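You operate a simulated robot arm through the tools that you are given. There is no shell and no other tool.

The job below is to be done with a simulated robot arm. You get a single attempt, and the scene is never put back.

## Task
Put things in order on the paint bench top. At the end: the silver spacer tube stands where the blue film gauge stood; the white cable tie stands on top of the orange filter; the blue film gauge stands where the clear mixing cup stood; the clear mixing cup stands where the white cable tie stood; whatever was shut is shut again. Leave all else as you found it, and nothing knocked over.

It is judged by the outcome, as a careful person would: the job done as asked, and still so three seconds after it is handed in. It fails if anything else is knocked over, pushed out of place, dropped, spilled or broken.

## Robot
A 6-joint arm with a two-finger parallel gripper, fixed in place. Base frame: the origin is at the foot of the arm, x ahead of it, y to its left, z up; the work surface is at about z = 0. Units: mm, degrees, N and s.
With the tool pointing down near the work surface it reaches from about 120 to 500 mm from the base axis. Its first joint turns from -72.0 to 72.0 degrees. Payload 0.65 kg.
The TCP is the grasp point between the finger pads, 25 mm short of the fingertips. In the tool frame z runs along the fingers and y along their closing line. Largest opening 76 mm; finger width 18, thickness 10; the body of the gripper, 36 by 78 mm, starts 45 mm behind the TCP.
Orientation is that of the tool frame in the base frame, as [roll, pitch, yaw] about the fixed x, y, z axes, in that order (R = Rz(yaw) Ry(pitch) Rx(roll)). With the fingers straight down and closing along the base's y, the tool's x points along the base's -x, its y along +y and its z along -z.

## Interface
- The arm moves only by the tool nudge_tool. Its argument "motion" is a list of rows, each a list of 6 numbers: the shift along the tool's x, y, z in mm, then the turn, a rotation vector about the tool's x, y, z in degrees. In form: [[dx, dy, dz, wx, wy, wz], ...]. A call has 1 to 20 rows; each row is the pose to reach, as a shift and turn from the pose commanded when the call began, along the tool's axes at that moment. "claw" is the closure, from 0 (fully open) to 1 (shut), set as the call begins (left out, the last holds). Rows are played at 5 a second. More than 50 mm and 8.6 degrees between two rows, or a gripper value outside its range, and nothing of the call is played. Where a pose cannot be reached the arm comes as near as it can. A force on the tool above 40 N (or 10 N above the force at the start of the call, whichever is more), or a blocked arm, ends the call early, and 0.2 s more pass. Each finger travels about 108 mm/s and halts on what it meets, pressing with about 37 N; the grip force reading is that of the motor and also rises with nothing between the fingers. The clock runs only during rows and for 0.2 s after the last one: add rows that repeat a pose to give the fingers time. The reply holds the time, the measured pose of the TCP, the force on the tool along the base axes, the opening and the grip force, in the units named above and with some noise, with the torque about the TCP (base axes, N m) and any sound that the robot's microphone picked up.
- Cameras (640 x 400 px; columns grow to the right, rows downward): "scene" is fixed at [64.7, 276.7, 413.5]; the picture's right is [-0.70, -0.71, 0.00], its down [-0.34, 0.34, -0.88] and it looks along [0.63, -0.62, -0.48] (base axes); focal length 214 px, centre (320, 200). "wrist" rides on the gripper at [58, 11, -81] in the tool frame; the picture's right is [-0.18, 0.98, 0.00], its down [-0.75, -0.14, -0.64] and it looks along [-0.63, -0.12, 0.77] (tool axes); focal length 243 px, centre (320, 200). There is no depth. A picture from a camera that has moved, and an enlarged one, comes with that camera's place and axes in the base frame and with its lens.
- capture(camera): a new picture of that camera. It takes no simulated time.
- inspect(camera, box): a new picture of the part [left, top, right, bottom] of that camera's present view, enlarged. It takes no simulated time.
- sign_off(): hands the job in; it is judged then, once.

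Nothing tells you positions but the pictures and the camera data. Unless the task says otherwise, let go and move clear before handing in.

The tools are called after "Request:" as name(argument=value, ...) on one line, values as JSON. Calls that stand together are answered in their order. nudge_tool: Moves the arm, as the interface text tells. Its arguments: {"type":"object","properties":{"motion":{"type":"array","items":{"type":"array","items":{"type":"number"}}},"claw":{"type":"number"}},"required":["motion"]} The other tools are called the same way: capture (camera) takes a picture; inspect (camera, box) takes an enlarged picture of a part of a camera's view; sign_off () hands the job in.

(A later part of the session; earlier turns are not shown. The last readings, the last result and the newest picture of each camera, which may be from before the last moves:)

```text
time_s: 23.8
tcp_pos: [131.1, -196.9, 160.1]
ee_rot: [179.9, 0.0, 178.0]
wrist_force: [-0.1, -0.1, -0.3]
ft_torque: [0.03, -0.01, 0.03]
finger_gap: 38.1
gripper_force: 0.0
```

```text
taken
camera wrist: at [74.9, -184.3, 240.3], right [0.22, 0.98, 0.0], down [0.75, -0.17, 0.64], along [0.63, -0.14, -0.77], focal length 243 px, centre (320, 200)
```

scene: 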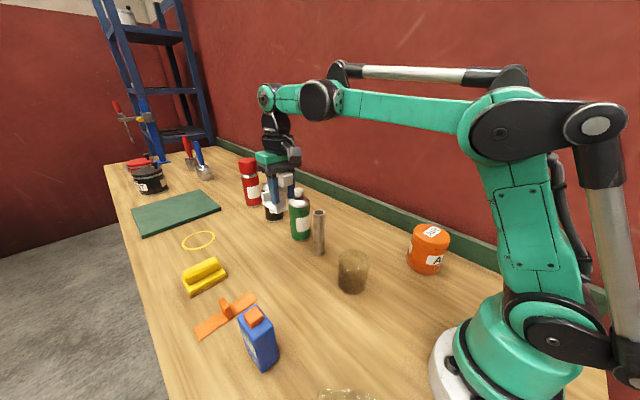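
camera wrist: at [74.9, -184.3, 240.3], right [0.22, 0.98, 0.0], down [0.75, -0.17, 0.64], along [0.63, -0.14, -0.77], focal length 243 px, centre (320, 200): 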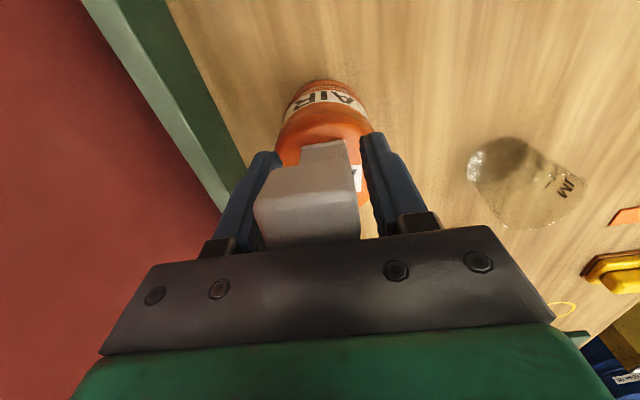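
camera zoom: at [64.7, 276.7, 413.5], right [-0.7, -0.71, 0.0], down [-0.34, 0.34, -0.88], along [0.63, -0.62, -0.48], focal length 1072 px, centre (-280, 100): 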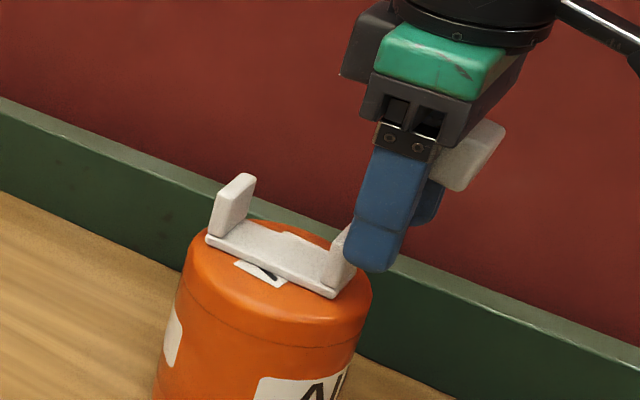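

Released, and the tie still stands. Opening fully and rising straight up.

Request:
nudge_tool(motion=[[0, 0, 0, 0, 0, 0], [0, 0, 0, 0, 0, 0], [0, 0, -10, 0, 0, 0], [0, 0, -30, 0, 0, 0], [0, 0, -60, 0, 0, 0], [0, 0, -90, 0, 0, 0], [0, 0, -110, 0, 0, 0], [0, 0, -110, 0, 0, 0]], claw=0)

Request:
inspect(camera="scene", box=[395, 180, 475, 280])

Request:
capture(camera="wrist")

```text
time_s: 25.6
tcp_pos: [134.3, -198.2, 270.1]
ee_rot: [179.9, 0.1, 178.1]
wrist_force: [-0.2, 0.1, -0.4]
ft_torque: [-0.02, -0.01, -0.05]
finger_gap: 75.8
gripper_force: 0.0
```

```text
4.00 times, centred on (435, 230) of scene
camera zoom: at [64.7, 276.7, 413.5], right [-0.7, -0.71, 0.0], down [-0.34, 0.34, -0.88], along [0.63, -0.62, -0.48], focal length 858 px, centre (-140, 80)
```

zoom: 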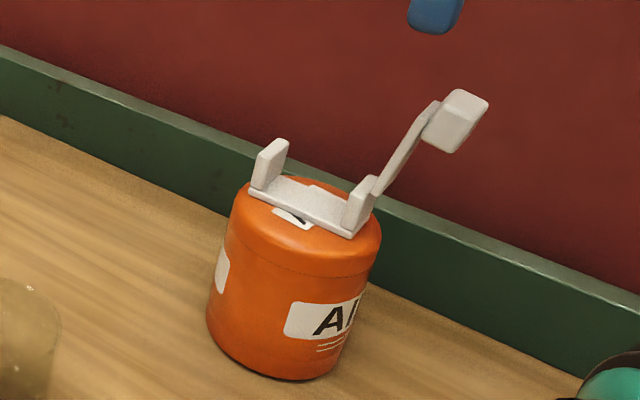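

```text
taken
camera wrist: at [76.6, -185.2, 351.3], right [0.22, 0.98, 0.0], down [0.75, -0.17, 0.64], along [0.63, -0.14, -0.77], focal length 243 px, centre (320, 200)
```

wrist: 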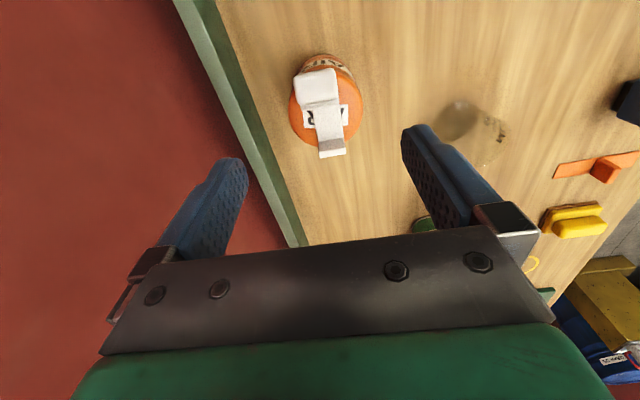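

Request:
inspect(camera="wrist", box=[270, 40, 390, 170])

Request:
inspect(camera="wrist", box=[420, 80, 530, 180])

```text
3.08 times, centred on (330, 105) of wrist
camera zoom: at [76.6, -185.2, 351.3], right [0.22, 0.98, 0.0], down [0.75, -0.17, 0.64], along [0.63, -0.14, -0.77], focal length 746 px, centre (289, 492)
```

zoom: 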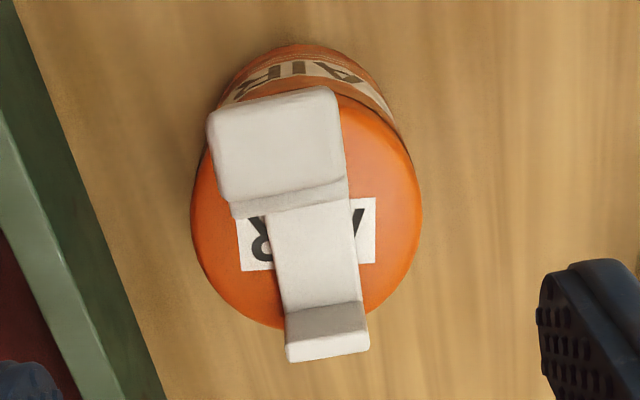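

```text
4.00 times, centred on (475, 130) of wrist
camera zoom: at [76.6, -185.2, 351.3], right [0.22, 0.98, 0.0], down [0.75, -0.17, 0.64], along [0.63, -0.14, -0.77], focal length 970 px, centre (-300, 480)
```

zoom: 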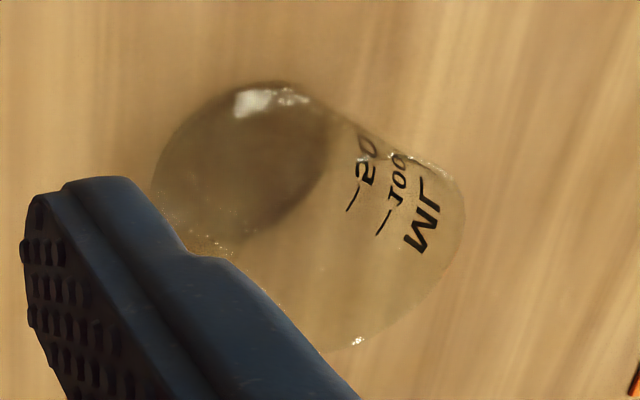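

The tie stands well on the filter. Next is the cup, so I'm moving over it to measure its center accurately.

Request:
nudge_tool(motion=[[-10, 25, 0, 0, 0, 0], [-20, 50, 0, 0, 0, 0], [-30, 75, 0, 0, 0, -0.5], [-41, 100, 0, 0, 0, -1], [-52, 126, 0, 0, 0, -1.5], [-63, 153, 0, 0, 0, -2], [-74.4, 180.9, 20, 0, 0, -2], [-74.4, 180.9, 50, 0, 0, -2], [-74.4, 180.9, 50, 0, 0, -2]])

Request:
capture(camera="wrist")

Request:
inspect(camera="wrist", box=[260, 40, 400, 170])

```text
time_s: 27.6
tcp_pos: [214.2, -17.2, 219.9]
ee_rot: [180.0, 0.0, -180.0]
wrist_force: [-0.2, -0.5, 0.4]
ft_torque: [-0.03, 0.02, 0.0]
finger_gap: 75.9
gripper_force: 0.1
```

```text
taken
camera wrist: at [156.6, -6.7, 299.8], right [0.18, 0.98, 0.0], down [0.75, -0.14, 0.64], along [0.63, -0.12, -0.77], focal length 243 px, centre (320, 200)
```

wrist: 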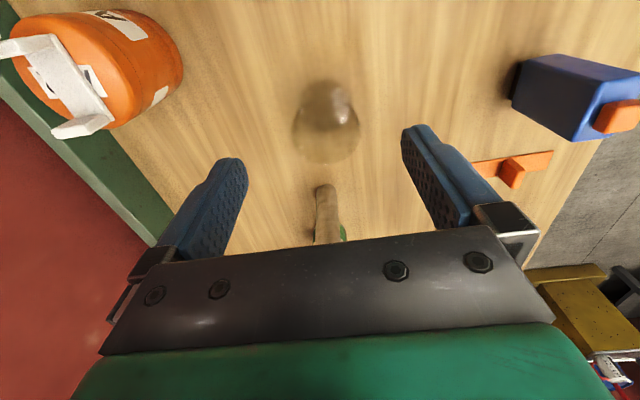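

```text
3.08 times, centred on (330, 105) of wrist
camera zoom: at [156.6, -6.7, 299.8], right [0.18, 0.98, 0.0], down [0.75, -0.14, 0.64], along [0.63, -0.12, -0.77], focal length 746 px, centre (289, 492)
```

zoom: 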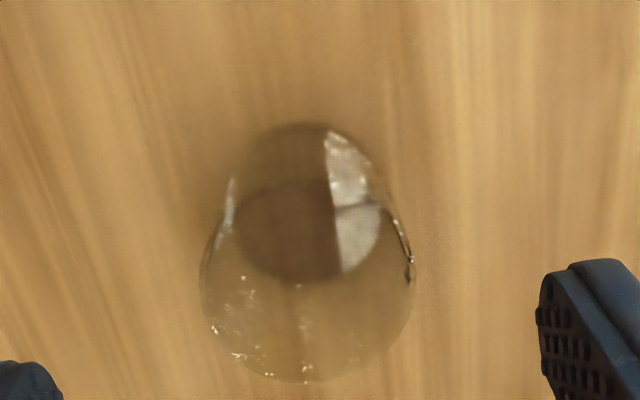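

The cup's center is at about (261,-19), 61 mm wide at the base, 68 mm at the rim and 74 tall, which leaves only about 4 mm per side for the fingers. I'm moving directly above it and will check alignment before straddling it.

Request:
nudge_tool(motion=[[-16, -0.5, 0, 0, 0, 0], [-32, -1, 20, 0, 0, 0], [-46.6, -1.5, 45, 0, 0, 0], [-46.6, -1.5, 70, 0, 0, 0], [-46.6, -1.5, 95, 0, 0, 0], [-46.6, -1.5, 105, 0, 0, 0], [-46.6, -1.5, 105, 0, 0, 0]])

Request:
capture(camera="wrist")

Request:
inspect(camera="scene", box=[300, 190, 420, 310])

```text
time_s: 29.2
tcp_pos: [258.3, -19.4, 113.2]
ee_rot: [-180.0, 0.0, -179.9]
wrist_force: [0.2, -0.1, -1.1]
ft_torque: [0.01, 0.0, -0.02]
finger_gap: 75.8
gripper_force: 0.0
```

```text
taken
camera wrist: at [201.3, -9.4, 194.2], right [0.18, 0.98, 0.0], down [0.75, -0.14, 0.64], along [0.63, -0.12, -0.77], focal length 243 px, centre (320, 200)
```

wrist: 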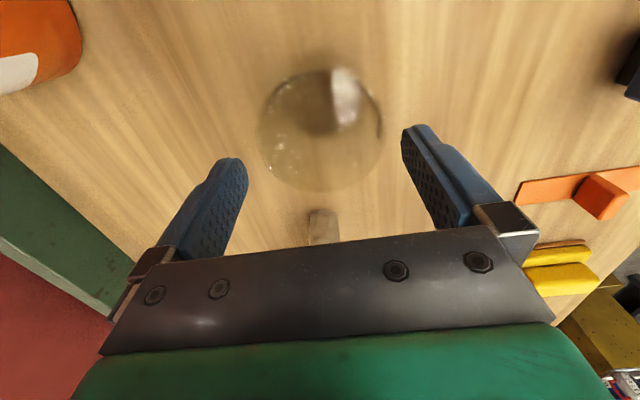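

```text
3.33 times, centred on (360, 250) of scene
camera zoom: at [64.7, 276.7, 413.5], right [-0.7, -0.71, 0.0], down [-0.34, 0.34, -0.88], along [0.63, -0.62, -0.48], focal length 715 px, centre (187, 33)
```

zoom: 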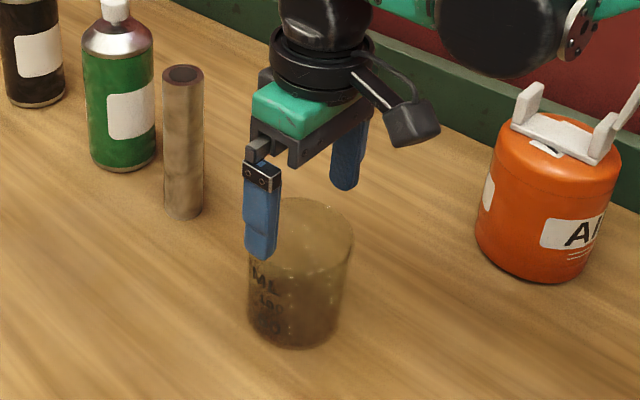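

Request:
inspect(camera="wrist", box=[220, 50, 440, 210])

```text
2.50 times, centred on (330, 130) of wrist
camera zoom: at [201.3, -9.4, 194.2], right [0.18, 0.98, 0.0], down [0.75, -0.14, 0.64], along [0.63, -0.12, -0.77], focal length 606 px, centre (295, 375)
```

zoom: 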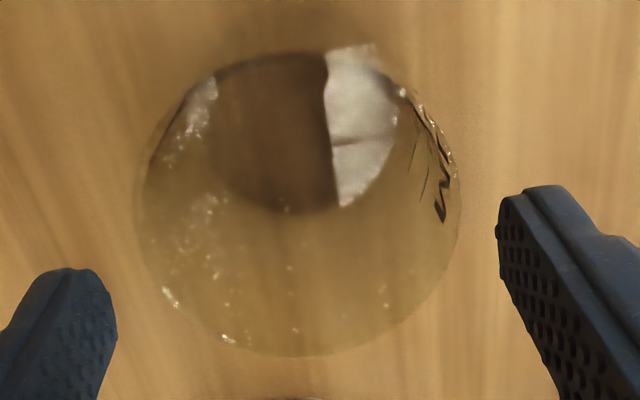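

The rim center reads (261,-19.5) and the TCP is at about (259,-20). I'm nudging x slightly and lowering until the tips are just above rim level, then checking the clearances.

Request:
nudge_tool(motion=[[-1.7, 0.2, 5, 0, 0, 0], [-1.7, 0.2, 11, 0, 0, 0], [-1.7, 0.2, 11, 0, 0, 0]])

Request:
inspect(camera="wrist", box=[200, 50, 460, 230])

Request:
inspect(camera="scene", box=[320, 220, 400, 300])

```text
time_s: 30.0
tcp_pos: [260.9, -18.7, 103.3]
ee_rot: [179.9, 0.0, -180.0]
wrist_force: [-0.1, -0.4, -0.2]
ft_torque: [-0.03, -0.03, -0.02]
finger_gap: 75.6
gripper_force: 0.1
```

```text
2.22 times, centred on (330, 140) of wrist
camera zoom: at [203.0, -9.2, 184.1], right [0.18, 0.98, 0.0], down [0.75, -0.14, 0.64], along [0.63, -0.12, -0.77], focal length 539 px, centre (298, 333)
```

zoom: 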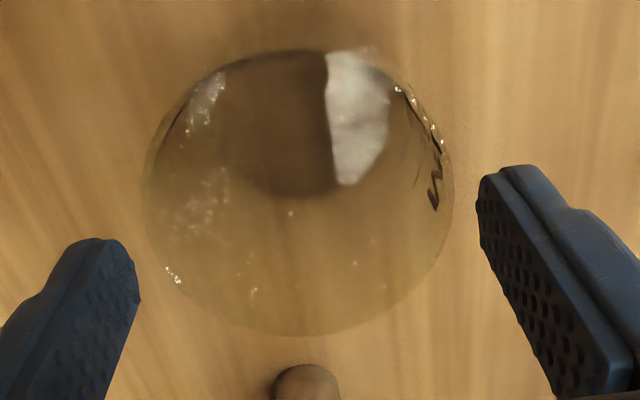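

```text
5.00 times, centred on (360, 260) of scene
camera zoom: at [64.7, 276.7, 413.5], right [-0.7, -0.71, 0.0], down [-0.34, 0.34, -0.88], along [0.63, -0.62, -0.48], focal length 1072 px, centre (120, -100)
```

zoom: 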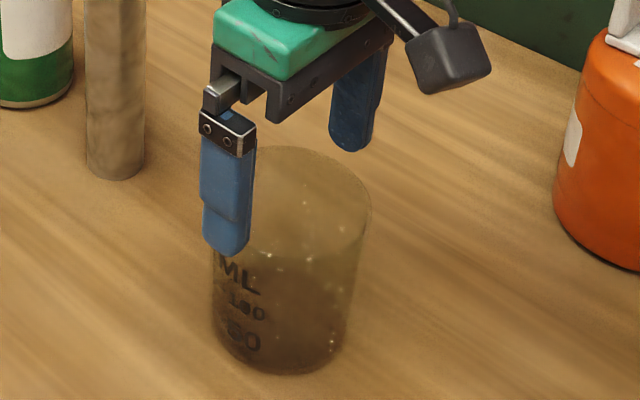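

Clearances look balanced on both sides (fingers centered at y≈-18.6, cup at ≈-19.1). Lowering slowly past the rim.

Request:
nudge_tool(motion=[[0, -0.4, 4, 0, 0, 0], [0, -0.4, 8, 0, 0, 0], [0, -0.4, 12, 0, 0, 0], [0, -0.4, 16, 0, 0, 0], [0, -0.4, 16, 0, 0, 0]])

Request:
inspect(camera="wrist", box=[200, 50, 460, 230])

Request:
inspect(camera="scene", box=[320, 220, 400, 300])

```text
time_s: 31.2
tcp_pos: [260.0, -20.5, 86.7]
ee_rot: [179.9, -0.1, -180.0]
wrist_force: [-0.3, 0.5, 0.3]
ft_torque: [-0.01, 0.04, 0.02]
finger_gap: 76.1
gripper_force: 0.1
```

```text
2.22 times, centred on (330, 140) of wrist
camera zoom: at [203.3, -9.9, 167.4], right [0.18, 0.98, 0.0], down [0.75, -0.14, 0.64], along [0.63, -0.12, -0.77], focal length 539 px, centre (298, 333)
```

zoom: 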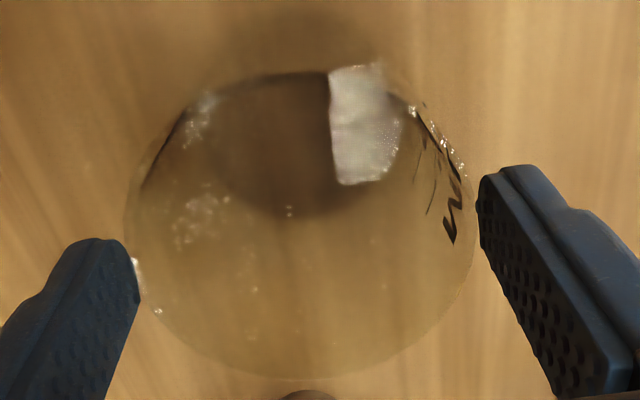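

```text
5.00 times, centred on (360, 260) of scene
camera zoom: at [64.7, 276.7, 413.5], right [-0.7, -0.71, 0.0], down [-0.34, 0.34, -0.88], along [0.63, -0.62, -0.48], focal length 1072 px, centre (120, -100)
```

zoom: 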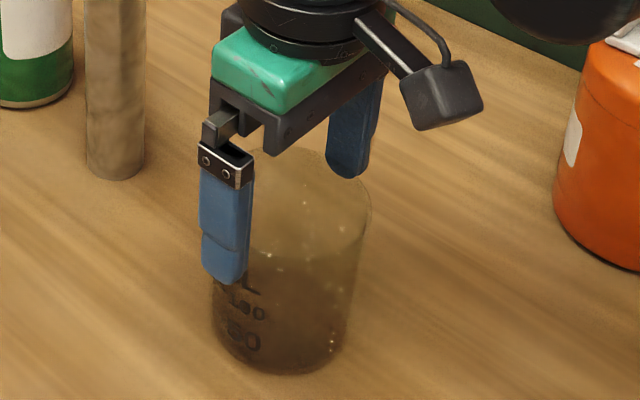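

The fingertips are below the rim without touching. Continuing down to grasp height with a tiny y correction.

Request:
nudge_tool(motion=[[0, 0.8, 4, 0, 0, 0], [0, 0.8, 14, 0, 0, 0], [0, 0.8, 24, 0, 0, 0], [0, 0.8, 34, 0, 0, 0], [0, 0.8, 42, 0, 0, 0], [0, 0.8, 42, 0, 0, 0]])

Request:
capture(camera="wrist")

Request:
inspect(camera="scene", box=[320, 220, 400, 300])

```text
time_s: 32.6
tcp_pos: [261.0, -20.2, 45.4]
ee_rot: [179.9, 0.0, -179.9]
wrist_force: [0.3, 0.3, -0.4]
ft_torque: [-0.02, -0.01, 0.0]
finger_gap: 76.0
gripper_force: 0.0
```

```text
taken
camera wrist: at [203.6, -9.0, 125.3], right [0.18, 0.98, 0.0], down [0.75, -0.14, 0.64], along [0.63, -0.12, -0.77], focal length 243 px, centre (320, 200)
```

wrist: 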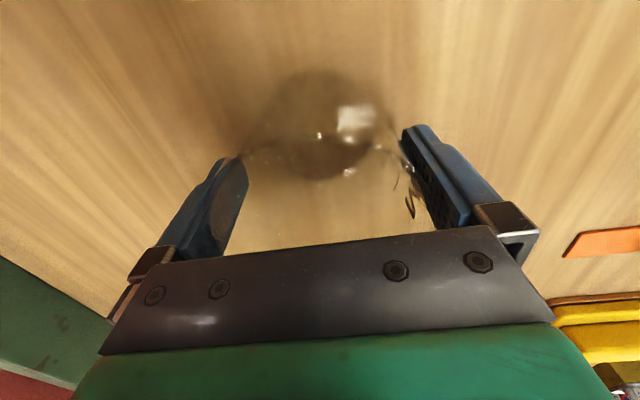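

```text
5.00 times, centred on (360, 260) of scene
camera zoom: at [64.7, 276.7, 413.5], right [-0.7, -0.71, 0.0], down [-0.34, 0.34, -0.88], along [0.63, -0.62, -0.48], focal length 1072 px, centre (120, -100)
```

zoom: 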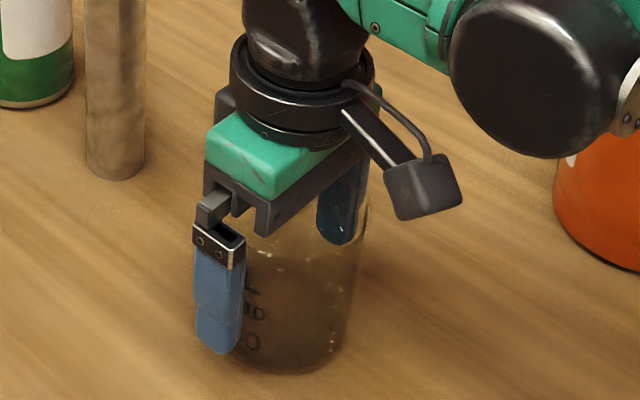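

The cup sits between the fingers. Closing on it.

Request:
nudge_tool(motion=[[0, 0, 0, 0, 0, 0], [0, 0, 0, 0, 0, 0], [0, 0, 0, 0, 0, 0]], claw=0.3)

Request:
inspect(camera="scene", box=[320, 220, 400, 300])

Request:
capture(camera="wrist")

```text
time_s: 33.4
tcp_pos: [260.5, -20.7, 45.1]
ee_rot: [179.8, 0.0, 180.0]
wrist_force: [1.0, -0.3, 0.6]
ft_torque: [0.04, 0.04, 0.03]
finger_gap: 68.8
gripper_force: 37.0
```

```text
5.00 times, centred on (360, 260) of scene
camera zoom: at [64.7, 276.7, 413.5], right [-0.7, -0.71, 0.0], down [-0.34, 0.34, -0.88], along [0.63, -0.62, -0.48], focal length 1072 px, centre (120, -100)
```

zoom: 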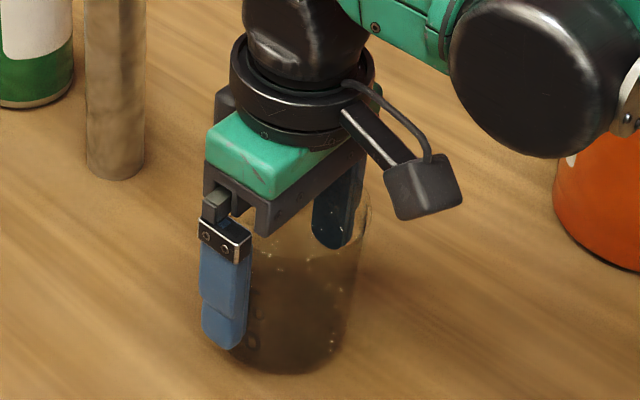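

```text
taken
camera wrist: at [203.6, -9.0, 125.4], right [0.18, 0.98, 0.0], down [0.75, -0.14, 0.64], along [0.63, -0.12, -0.77], focal length 243 px, centre (320, 200)
```

wrist: 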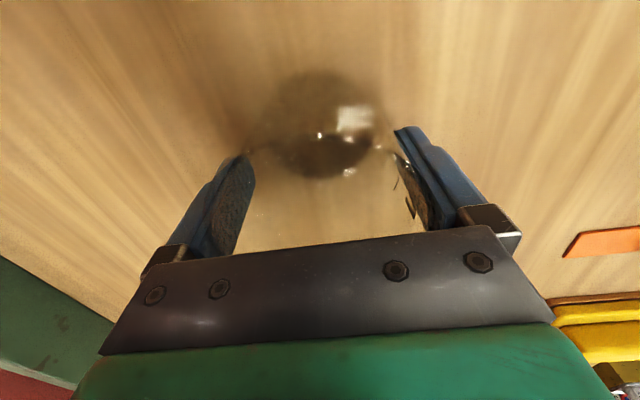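

Gripped at about 69 mm. Lifting gently.

Request:
nudge_tool(motion=[[0, 0, -2, 0, 0, 0], [0, 0, -6, 0, 0, 0], [0, 0, -14, 0, 0, 0], [0, 0, -24, 0, 0, 0], [0, 0, -36, 0, 0, 0], [0, 0, -50, 0, 0, 0], [0, 0, -66, 0, 0, 0], [0, 0, -84, 0, 0, 0], [0, 0, -104, 0, 0, 0], [0, 0, -122, 0, 0, 0], [0, 0, -136, 0, 0, 0], [0, 0, -145, 0, 0, 0], [0, 0, -145, 0, 0, 0]])

Request:
capture(camera="scene")

Request:
capture(camera="wrist")

```text
time_s: 36.2
tcp_pos: [260.7, -19.1, 189.1]
ee_rot: [179.9, 0.0, -180.0]
wrist_force: [0.3, -0.3, 0.0]
ft_torque: [0.05, 0.01, -0.01]
finger_gap: 68.6
gripper_force: 37.1
```

```text
taken
```

scene: 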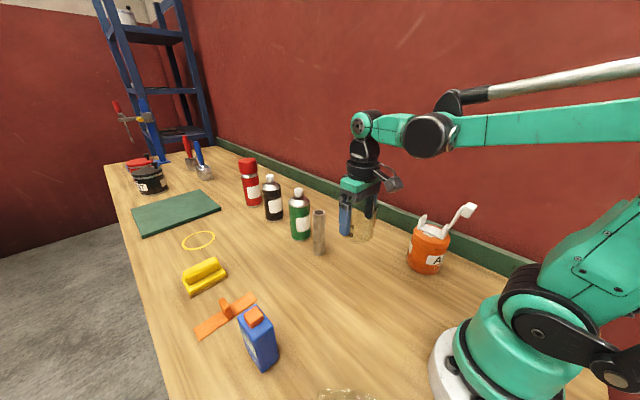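

```text
taken
camera wrist: at [203.6, -8.9, 270.8], right [0.18, 0.98, 0.0], down [0.75, -0.14, 0.64], along [0.63, -0.12, -0.77], focal length 243 px, centre (320, 200)
```

wrist: 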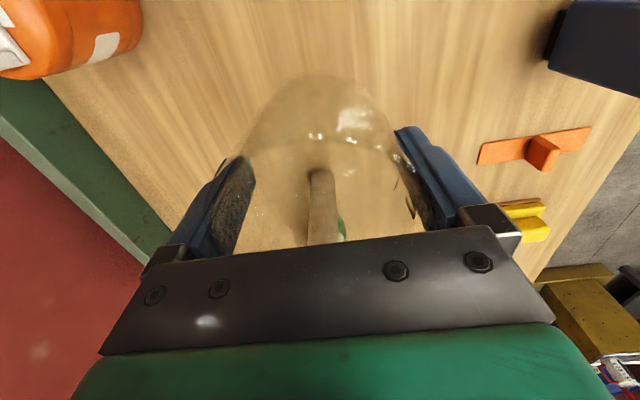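

The cup is lifted upright. Carrying it to the tie's old place at about (424,60).

Request:
nudge_tool(motion=[[-7, 3.5, 0, 0, 0, 0], [-20, 10, 0, 0, 0, 0], [-36, 18, 0, 0, 0, 0], [-54, 26.5, 0, 0, 0, 0], [-73, 36, 0, 0, 0, 0], [-92, 45, 0, 0, 0, 0], [-111, 54.5, 0, 0, 0, 0], [-129, 63.5, 0, 0, 0, 0], [-144, 71, 0, 0, 0, 0], [-155, 76, 0, 0, 0, 0], [-162.7, 79.9, 0, 0, 0, 0], [-162.7, 79.9, 0, 0, 0, 0], [-162.7, 79.9, 0, 0, 0, 0]])

Request:
capture(camera="scene")

Request:
capture(camera="wrist")

```text
time_s: 39.0
tcp_pos: [424.0, 60.6, 190.8]
ee_rot: [179.9, -0.1, 179.9]
wrist_force: [-0.6, -0.4, 0.2]
ft_torque: [-0.01, 0.03, -0.01]
finger_gap: 68.9
gripper_force: 36.7
```

```text
taken
```

scene: 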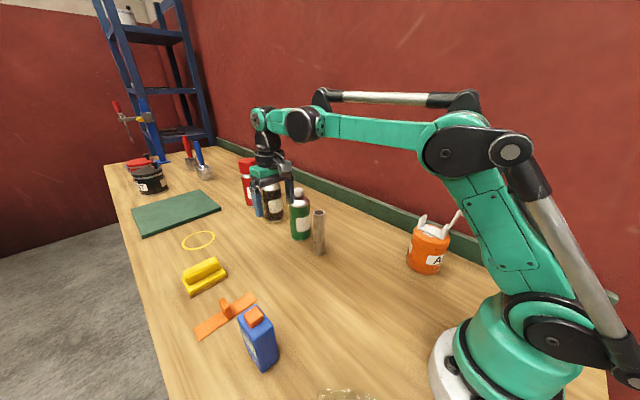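

```text
taken
camera wrist: at [366.4, 71.1, 271.4], right [0.18, 0.98, 0.0], down [0.75, -0.14, 0.64], along [0.63, -0.12, -0.77], focal length 243 px, centre (320, 200)
```

wrist: 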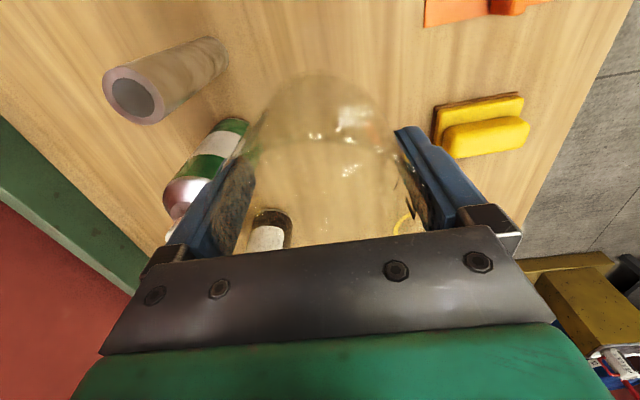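

Above the target with the cup upright. Descending, slowing near the bench.

Request:
nudge_tool(motion=[[0, 0, 8, 0, 0, 0], [0, 0, 22, 0, 0, 0], [0, 0, 40, 0, 0, 0], [0, 0, 58, 0, 0, 0], [0, 0, 76, 0, 0, 0], [0, 0, 94, 0, 0, 0], [0, 0, 110, 0, 0, 0], [0, 0, 122, 0, 0, 0], [0, 0, 131, 0, 0, 0], [0, 0, 137, 0, 0, 0], [0, 0, 141, 0, 0, 0], [0, 0, 141, 0, 0, 0]])

Request:
inspect(camera="scene", box=[230, 180, 340, 290])

Request:
capture(camera="wrist")

```text
time_s: 41.6
tcp_pos: [424.0, 62.1, 51.2]
ee_rot: [179.9, 0.1, 179.9]
wrist_force: [0.2, 0.4, -0.7]
ft_torque: [0.0, 0.01, -0.03]
finger_gap: 68.5
gripper_force: 36.8
```

```text
3.64 times, centred on (285, 235) of scene
camera zoom: at [64.7, 276.7, 413.5], right [-0.7, -0.71, 0.0], down [-0.34, 0.34, -0.88], along [0.63, -0.62, -0.48], focal length 780 px, centre (447, 73)
```

zoom: 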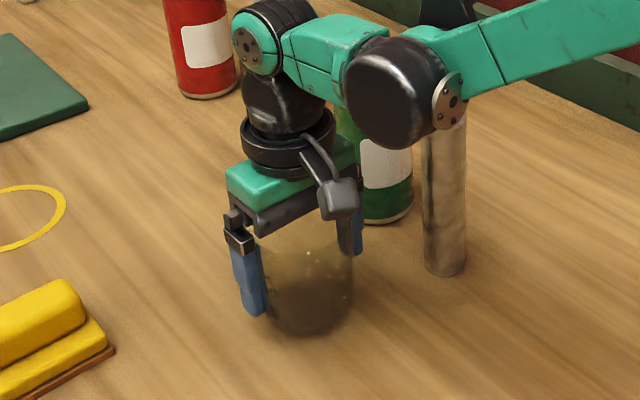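

```text
taken
camera wrist: at [366.1, 72.1, 131.1], right [0.18, 0.98, 0.0], down [0.75, -0.14, 0.64], along [0.63, -0.12, -0.77], focal length 243 px, centre (320, 200)
```

wrist: 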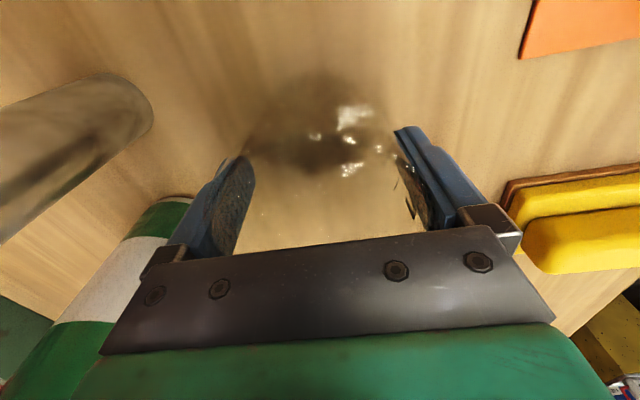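

About 5 mm above the bench. Lowering the last few mm in small steps.

Request:
nudge_tool(motion=[[0, -1, 1, 0, 0, 0], [0, -1, 2.5, 0, 0, 0], [0, -1, 4, 0, 0, 0], [0, -1, 4, 0, 0, 0]])

```text
time_s: 42.6
tcp_pos: [423.6, 58.8, 46.0]
ee_rot: [179.9, 0.0, 179.9]
wrist_force: [-0.8, 1.0, -0.2]
ft_torque: [0.0, -0.02, -0.03]
finger_gap: 68.6
gripper_force: 36.6
```

Request:
nudge_tool(motion=[[0, 0, 0.5, 0, 0, 0], [0, 0, 1, 0, 0, 0], [0, 0, 1, 0, 0, 0]])

Request:
inspect(camera="scene", box=[250, 210, 320, 280])

```text
time_s: 43.4
tcp_pos: [424.5, 58.7, 45.5]
ee_rot: [179.9, 0.1, 179.9]
wrist_force: [-0.2, -0.8, -0.7]
ft_torque: [-0.01, 0.01, -0.01]
finger_gap: 68.6
gripper_force: 37.0
```

```text
5.71 times, centred on (285, 245) of scene
camera zoom: at [64.7, 276.7, 413.5], right [-0.7, -0.71, 0.0], down [-0.34, 0.34, -0.88], along [0.63, -0.62, -0.48], focal length 1226 px, centre (520, -57)
```

zoom: 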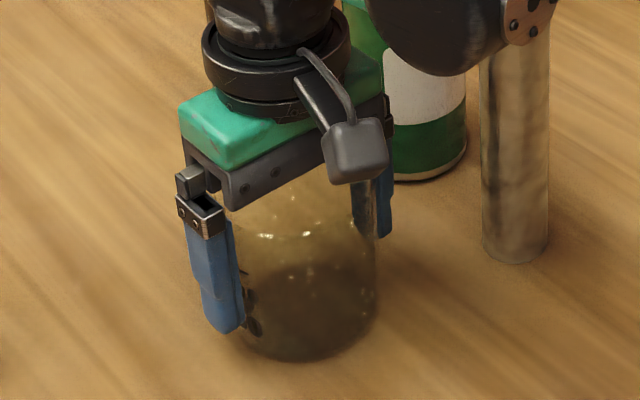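

Request:
nudge_tool(motion=[[0, 0, 0.5, 0, 0, 0], [0, 0, 1, 0, 0, 0], [0, 0, 1, 0, 0, 0]])

```text
time_s: 44.2
tcp_pos: [424.1, 59.2, 45.1]
ee_rot: [179.9, 0.0, -180.0]
wrist_force: [-4.0, 0.0, 22.6]
ft_torque: [0.05, 0.08, 0.0]
finger_gap: 68.5
gripper_force: 36.9
```

Firm contact with the bench (about 22 N). I'll back off slightly and release.

Request:
nudge_tool(motion=[[0, 0, -0.5, 0, 0, 0], [0, 0, -0.6, 0, 0, 0]])

Request:
nudge_tool(motion=[[0, 0, 0, 0, 0, 0], [0, 0, 0, 0, 0, 0], [0, 0, 0, 0, 0, 0]], claw=0)

Request:
inspect(camera="scene", box=[250, 210, 320, 280])

Request:
capture(camera="wrist")

```text
time_s: 44.8
tcp_pos: [423.9, 58.7, 44.8]
ee_rot: [180.0, 0.2, 180.0]
wrist_force: [2.4, 2.3, 11.0]
ft_torque: [0.14, -0.09, 0.03]
finger_gap: 68.3
gripper_force: 37.1
```

```text
time_s: 45.6
tcp_pos: [423.3, 58.4, 45.0]
ee_rot: [179.9, 0.1, -179.9]
wrist_force: [0.2, 0.6, 0.0]
ft_torque: [0.02, 0.01, -0.05]
finger_gap: 75.8
gripper_force: 0.1
```

```text
5.71 times, centred on (285, 245) of scene
camera zoom: at [64.7, 276.7, 413.5], right [-0.7, -0.71, 0.0], down [-0.34, 0.34, -0.88], along [0.63, -0.62, -0.48], focal length 1226 px, centre (520, -57)
```

zoom: 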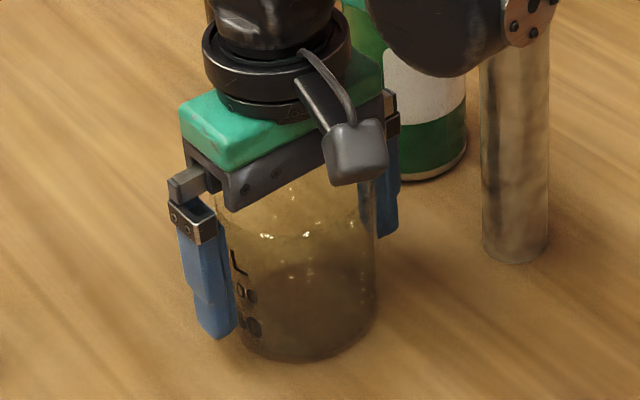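

```text
taken
camera wrist: at [366.0, 69.7, 125.0], right [0.18, 0.98, 0.0], down [0.75, -0.14, 0.64], along [0.63, -0.12, -0.77], focal length 243 px, centre (320, 200)
```

wrist: 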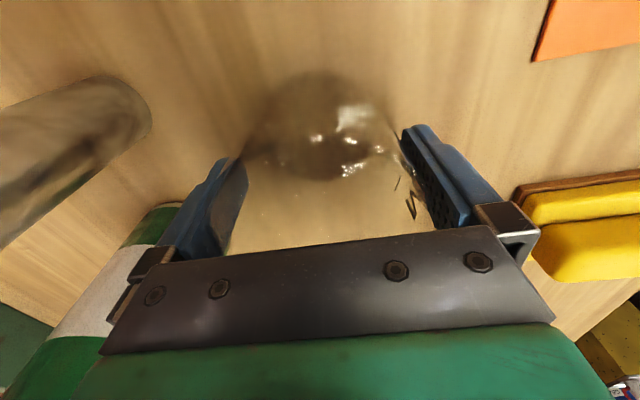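

Released; the cup stands. Rising slowly straight up past the rim.

Request:
nudge_tool(motion=[[0, 0, -5, 0, 0, 0], [0, 0, -12, 0, 0, 0], [0, 0, -20, 0, 0, 0], [0, 0, -30, 0, 0, 0], [0, 0, -40, 0, 0, 0], [0, 0, -52, 0, 0, 0], [0, 0, -66, 0, 0, 0], [0, 0, -85, 0, 0, 0], [0, 0, -110, 0, 0, 0], [0, 0, -135, 0, 0, 0], [0, 0, -155, 0, 0, 0], [0, 0, -155, 0, 0, 0]])

Request:
capture(camera="scene")

Request:
capture(camera="wrist")

```text
time_s: 48.2
tcp_pos: [425.3, 59.5, 199.2]
ee_rot: [180.0, -0.1, -180.0]
wrist_force: [0.2, 0.1, -0.9]
ft_torque: [-0.01, -0.02, 0.0]
finger_gap: 75.7
gripper_force: 0.1
```

```text
taken
```

scene: 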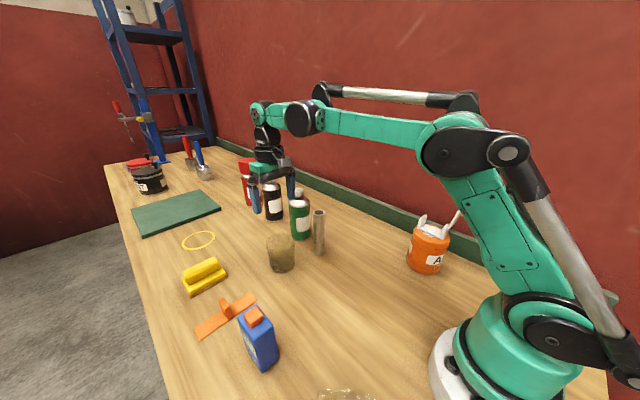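

```text
taken
camera wrist: at [367.3, 70.2, 279.8], right [0.18, 0.98, 0.0], down [0.75, -0.14, 0.64], along [0.63, -0.12, -0.77], focal length 243 px, centre (320, 200)
```

wrist: 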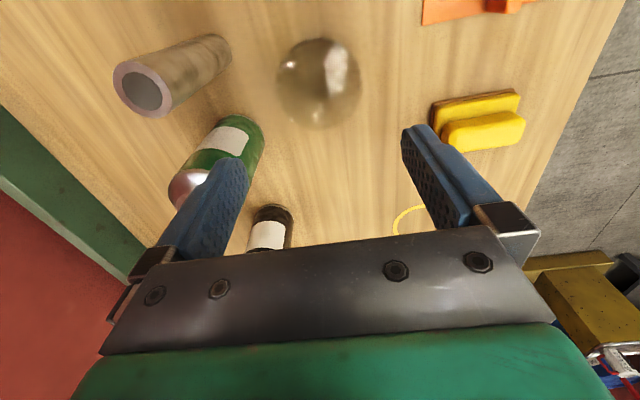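

The cup stands at about (424,59) where the tie was. Next I'm moving near the gauge to measure it.

Request:
nudge_tool(motion=[[15, 11, 0, 0, 0, 0], [38, 29, 0, 0, 0, 0], [63, 48, 0, 0, 0, 0], [88, 67, 0, 0, 0, 0], [113, 86.5, 0, 0, 0, 0], [138, 105.5, 0, 0, 0, 0], [160, 122.5, 0, 0, 0, 0], [178, 136, 0, 0, 0, 0], [190, 145.5, 0, 0, 0, 0], [190, 145.5, 0, 0, 0, 0]])

Request:
capture(camera="wrist")

Request:
inspect(camera="wrist", box=[250, 30, 400, 170])

Request:
inspect(camera="scene", box=[180, 280, 300, 380])

```text
time_s: 50.4
tcp_pos: [234.2, 204.1, 200.8]
ee_rot: [179.8, 0.0, 180.0]
wrist_force: [0.4, -0.1, -0.7]
ft_torque: [-0.01, 0.02, 0.0]
finger_gap: 76.2
gripper_force: 0.0
```

```text
taken
camera wrist: at [176.2, 216.0, 280.9], right [0.18, 0.98, 0.0], down [0.75, -0.14, 0.64], along [0.63, -0.12, -0.77], focal length 243 px, centre (320, 200)
```

wrist: 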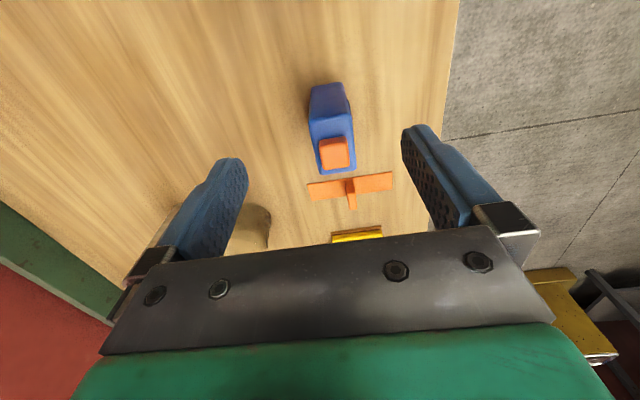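

```text
2.86 times, centred on (325, 100) of wrist
camera zoom: at [176.2, 216.0, 280.9], right [0.18, 0.98, 0.0], down [0.75, -0.14, 0.64], along [0.63, -0.12, -0.77], focal length 693 px, centre (306, 486)
```

zoom: 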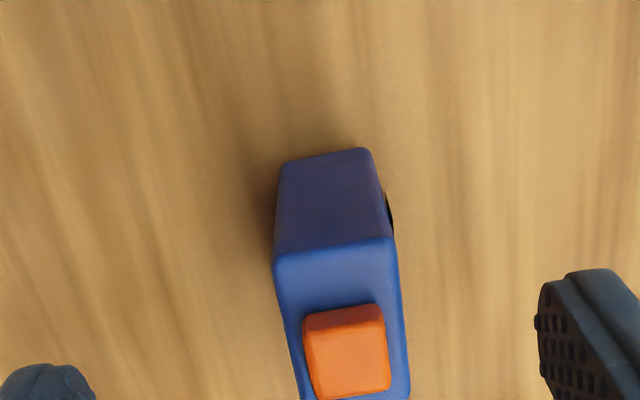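

```text
4.00 times, centred on (240, 330) of scene
camera zoom: at [64.7, 276.7, 413.5], right [-0.7, -0.71, 0.0], down [-0.34, 0.34, -0.88], along [0.63, -0.62, -0.48], focal length 858 px, centre (640, -320)
```

zoom: 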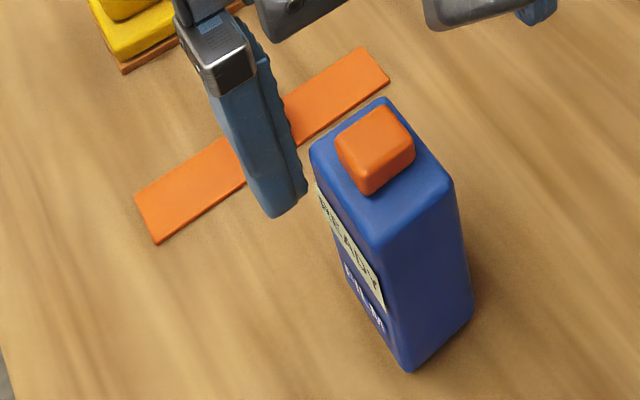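

Request:
inspect(camera="wrist", box=[290, 75, 380, 185])

```text
3.64 times, centred on (335, 130) of wrist
camera zoom: at [176.2, 216.0, 280.9], right [0.18, 0.98, 0.0], down [0.75, -0.14, 0.64], along [0.63, -0.12, -0.77], focal length 882 px, centre (266, 454)
```

zoom: 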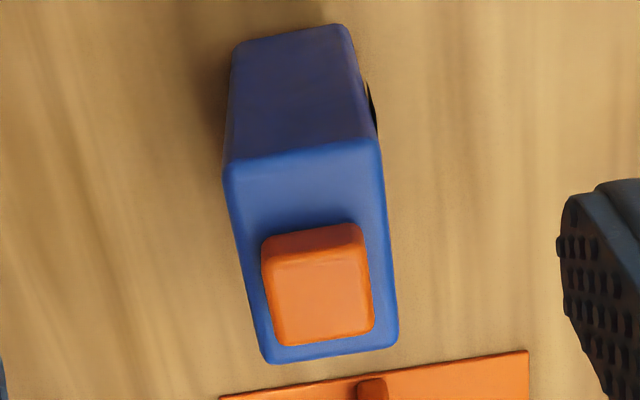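

The gauge's box is centered at about (279,209.5), 55×35 mm, top at 86 with its knob up to 100. I'll descend over it with the fingers straddling the 35 mm side.

Request:
nudge_tool(motion=[[-15, 1.5, 0, 0, 0, 0], [-30, 3, 5, 0, 0, 0], [-44.5, 4.7, 15, 0, 0, 0], [-44.5, 4.7, 40, 0, 0, 0], [-44.5, 4.7, 60, 0, 0, 0], [-44.5, 4.7, 60, 0, 0, 0]])

Request:
capture(camera="wrist")

```text
time_s: 51.8
tcp_pos: [278.6, 210.5, 139.5]
ee_rot: [179.8, -0.1, -180.0]
wrist_force: [0.2, -0.3, 0.2]
ft_torque: [-0.01, -0.03, -0.02]
finger_gap: 75.9
gripper_force: 0.1
```

```text
taken
camera wrist: at [220.7, 221.3, 219.0], right [0.18, 0.98, 0.0], down [0.75, -0.14, 0.64], along [0.63, -0.12, -0.77], focal length 243 px, centre (320, 200)
```

wrist: 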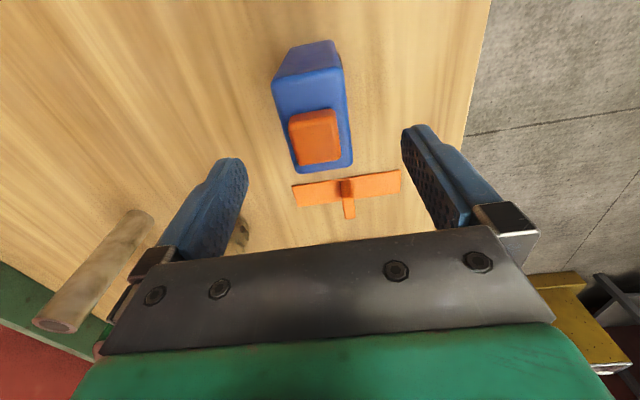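

Alignment is good; continuing down to grasp height.

Request:
nudge_tool(motion=[[0.5, -1, 15, 0, 0, 0], [0.5, -1, 32, 0, 0, 0], [0.5, -1, 48, 0, 0, 0], [0.5, -1, 62, 0, 0, 0], [0.5, -1, 72, 0, 0, 0], [0.5, -1, 75.5, 0, 0, 0], [0.5, -1, 75.5, 0, 0, 0]])

Request:
capture(camera="wrist")

Request:
capture(camera="scene")

```text
time_s: 53.4
tcp_pos: [279.0, 209.6, 63.5]
ee_rot: [179.9, 0.0, -179.9]
wrist_force: [-1.2, 1.1, 15.6]
ft_torque: [-0.01, 0.13, 0.01]
finger_gap: 76.1
gripper_force: 0.1
heard: click
```

```text
taken
camera wrist: at [221.4, 220.1, 144.9], right [0.18, 0.98, 0.0], down [0.75, -0.14, 0.64], along [0.63, -0.12, -0.77], focal length 243 px, centre (320, 200)
```

wrist: 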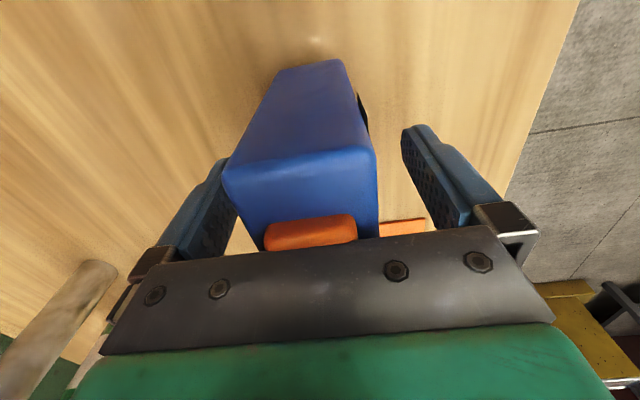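

```text
taken
```

scene: 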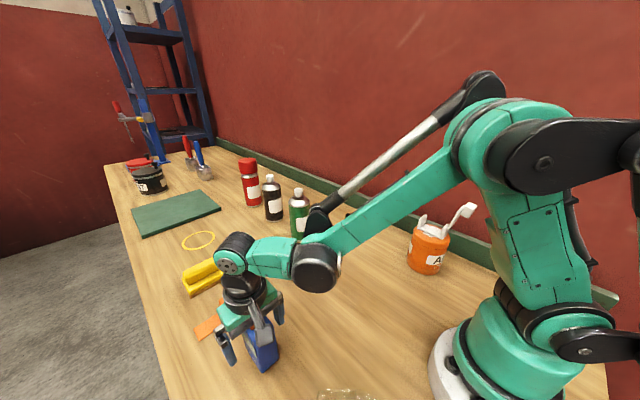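

The palm touched the orange knob (15.6 N and a click), so the knob stands taller than I estimated. Backing up to look at what happened to it.

Request:
nudge_tool(motion=[[0, 0, -4, 0, 0, 0], [0, 0, -10, 0, 0, 0], [0, 0, -30, 0, 0, 0], [0, 0, -60, 0, 0, 0], [0, 0, -75, 0, 0, 0], [0, 0, -75, 0, 0, 0]])

Request:
capture(camera="wrist")

Request:
inspect(camera="wrist", box=[260, 30, 370, 185])

Request:
inspect(camera="scene", box=[180, 280, 300, 380])

```text
time_s: 54.8
tcp_pos: [278.2, 207.4, 140.1]
ee_rot: [179.9, 0.1, -180.0]
wrist_force: [0.3, 0.0, 0.7]
ft_torque: [0.03, 0.01, 0.02]
finger_gap: 75.8
gripper_force: 0.1
```

```text
taken
camera wrist: at [221.0, 218.1, 220.1], right [0.18, 0.98, 0.0], down [0.75, -0.14, 0.64], along [0.63, -0.12, -0.77], focal length 243 px, centre (320, 200)
```

wrist: 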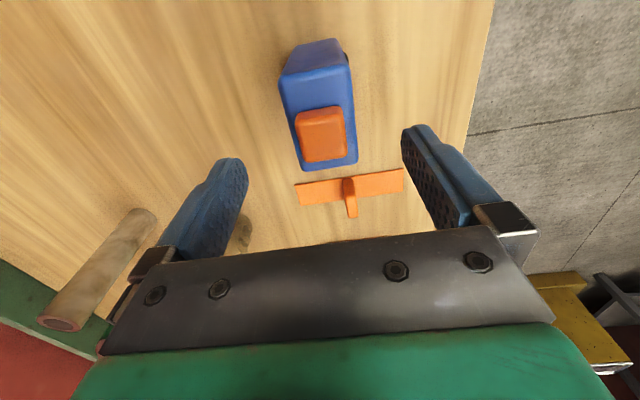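

```text
2.58 times, centred on (315, 108) of wrist
camera zoom: at [221.0, 218.1, 220.1], right [0.18, 0.98, 0.0], down [0.75, -0.14, 0.64], along [0.63, -0.12, -0.77], focal length 626 px, centre (333, 439)
```

zoom: 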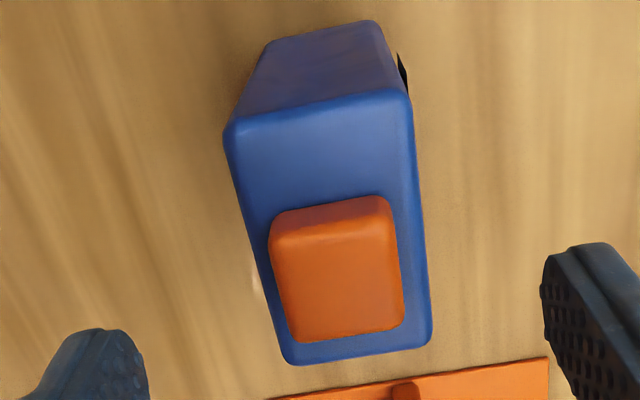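

```text
4.00 times, centred on (240, 330) of scene
camera zoom: at [64.7, 276.7, 413.5], right [-0.7, -0.71, 0.0], down [-0.34, 0.34, -0.88], along [0.63, -0.62, -0.48], focal length 858 px, centre (640, -320)
```

zoom: 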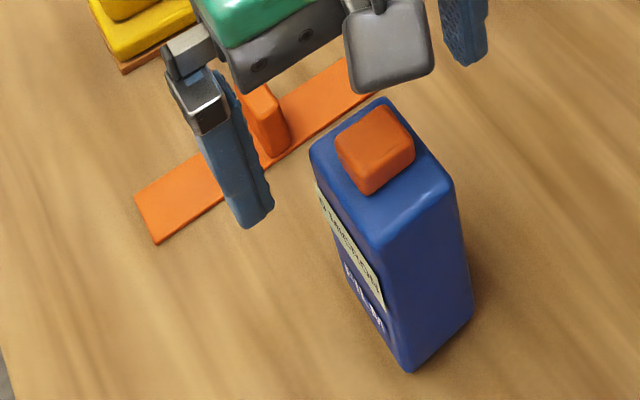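

The gauge and its knob look unchanged and unmoved; the click was just the light contact. The knob top is at about 108, so I'll grasp higher, at TCP z≈77, keeping the palm clear.

Request:
nudge_tool(motion=[[1, 2, 5, 0, 0, 0], [1, 2, 20, 0, 0, 0], [1, 2, 35, 0, 0, 0], [1, 2, 48, 0, 0, 0], [1, 2, 58, 0, 0, 0], [1, 2, 63, 0, 0, 0], [1, 2, 63, 0, 0, 0]])

Request:
capture(camera="wrist")

```text
time_s: 56.4
tcp_pos: [276.9, 210.1, 76.4]
ee_rot: [179.9, 0.0, 179.9]
wrist_force: [-0.1, -0.4, 1.0]
ft_torque: [0.0, 0.05, 0.01]
finger_gap: 76.1
gripper_force: 0.0
```

```text
taken
camera wrist: at [219.4, 221.0, 156.5], right [0.18, 0.98, 0.0], down [0.75, -0.14, 0.64], along [0.63, -0.12, -0.77], focal length 243 px, centre (320, 200)
```

wrist: 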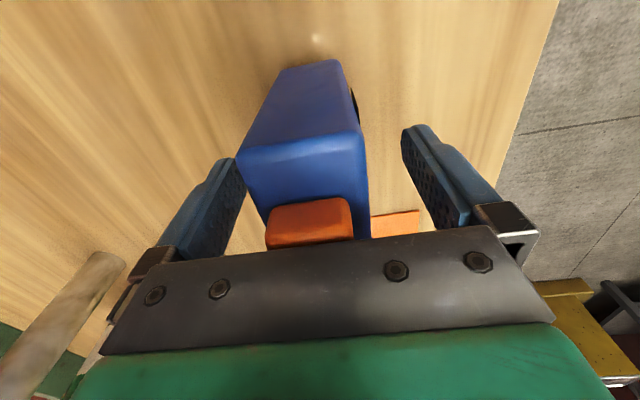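

The box top is at about z=96 and the box is centered around (274,210), so the fingers straddle it evenly with the palm clear of the knob. Closing.

Request:
nudge_tool(motion=[[0, 0, 0, 0, 0, 0], [0, 0, 0, 0, 0, 0], [0, 0, 0, 0, 0, 0], [0, 0, 0, 0, 0, 0]], claw=1)

Request:
capture(camera="wrist")

```text
time_s: 57.4
tcp_pos: [276.5, 210.7, 77.4]
ee_rot: [179.9, -0.1, -180.0]
wrist_force: [0.4, -0.2, 0.5]
ft_torque: [0.02, -0.01, 0.03]
finger_gap: 33.9
gripper_force: 36.8
```

```text
taken
camera wrist: at [219.4, 221.0, 156.6], right [0.18, 0.98, 0.0], down [0.75, -0.14, 0.64], along [0.63, -0.12, -0.77], focal length 243 px, centre (320, 200)
```

wrist: 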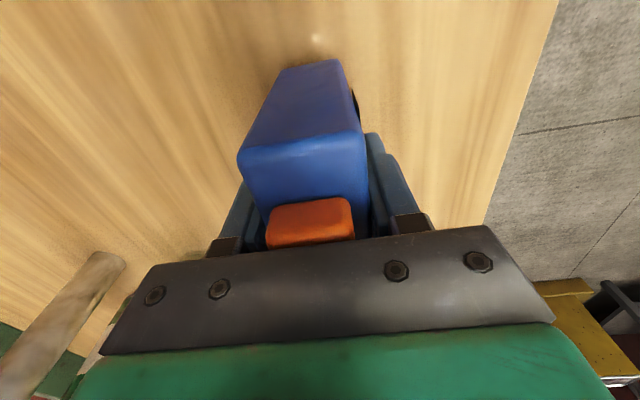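

Gripped at 34 mm. Lifting.

Request:
nudge_tool(motion=[[0, 0, -3, 0, 0, 0], [0, 0, -9, 0, 0, 0], [0, 0, -18, 0, 0, 0], [0, 0, -30, 0, 0, 0], [0, 0, -45, 0, 0, 0], [0, 0, -62, 0, 0, 0], [0, 0, -80, 0, 0, 0], [0, 0, -92, 0, 0, 0], [0, 0, -100, 0, 0, 0], [0, 0, -100, 0, 0, 0]])

Request:
capture(camera="scene")

Request:
capture(camera="wrist")

```text
time_s: 59.6
tcp_pos: [277.5, 209.6, 175.9]
ee_rot: [179.8, 0.0, -180.0]
wrist_force: [0.6, -0.4, -1.5]
ft_torque: [0.0, 0.03, 0.01]
finger_gap: 33.6
gripper_force: 37.2
```

```text
taken
```

scene: 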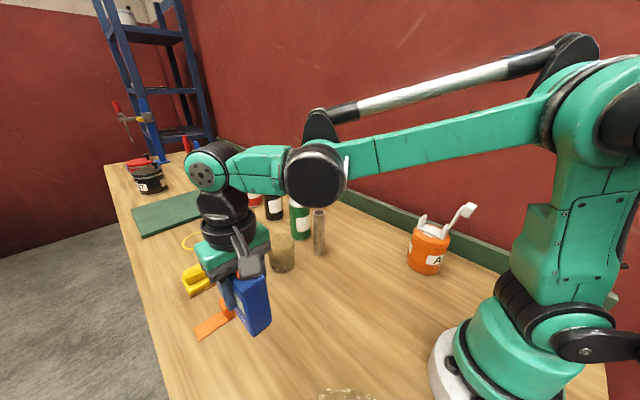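

```text
taken
camera wrist: at [219.8, 220.3, 256.3], right [0.18, 0.98, 0.0], down [0.75, -0.14, 0.64], along [0.63, -0.12, -0.77], focal length 243 px, centre (320, 200)
```

wrist: 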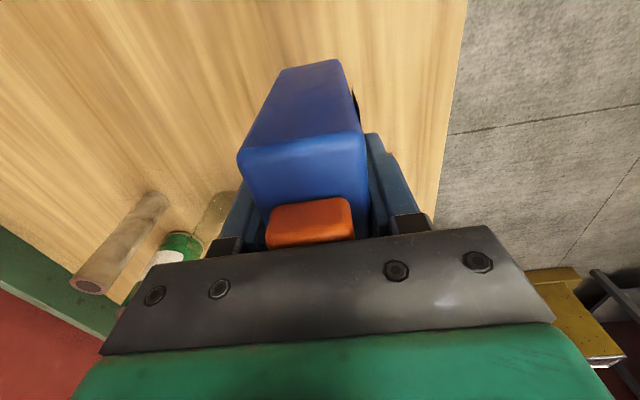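

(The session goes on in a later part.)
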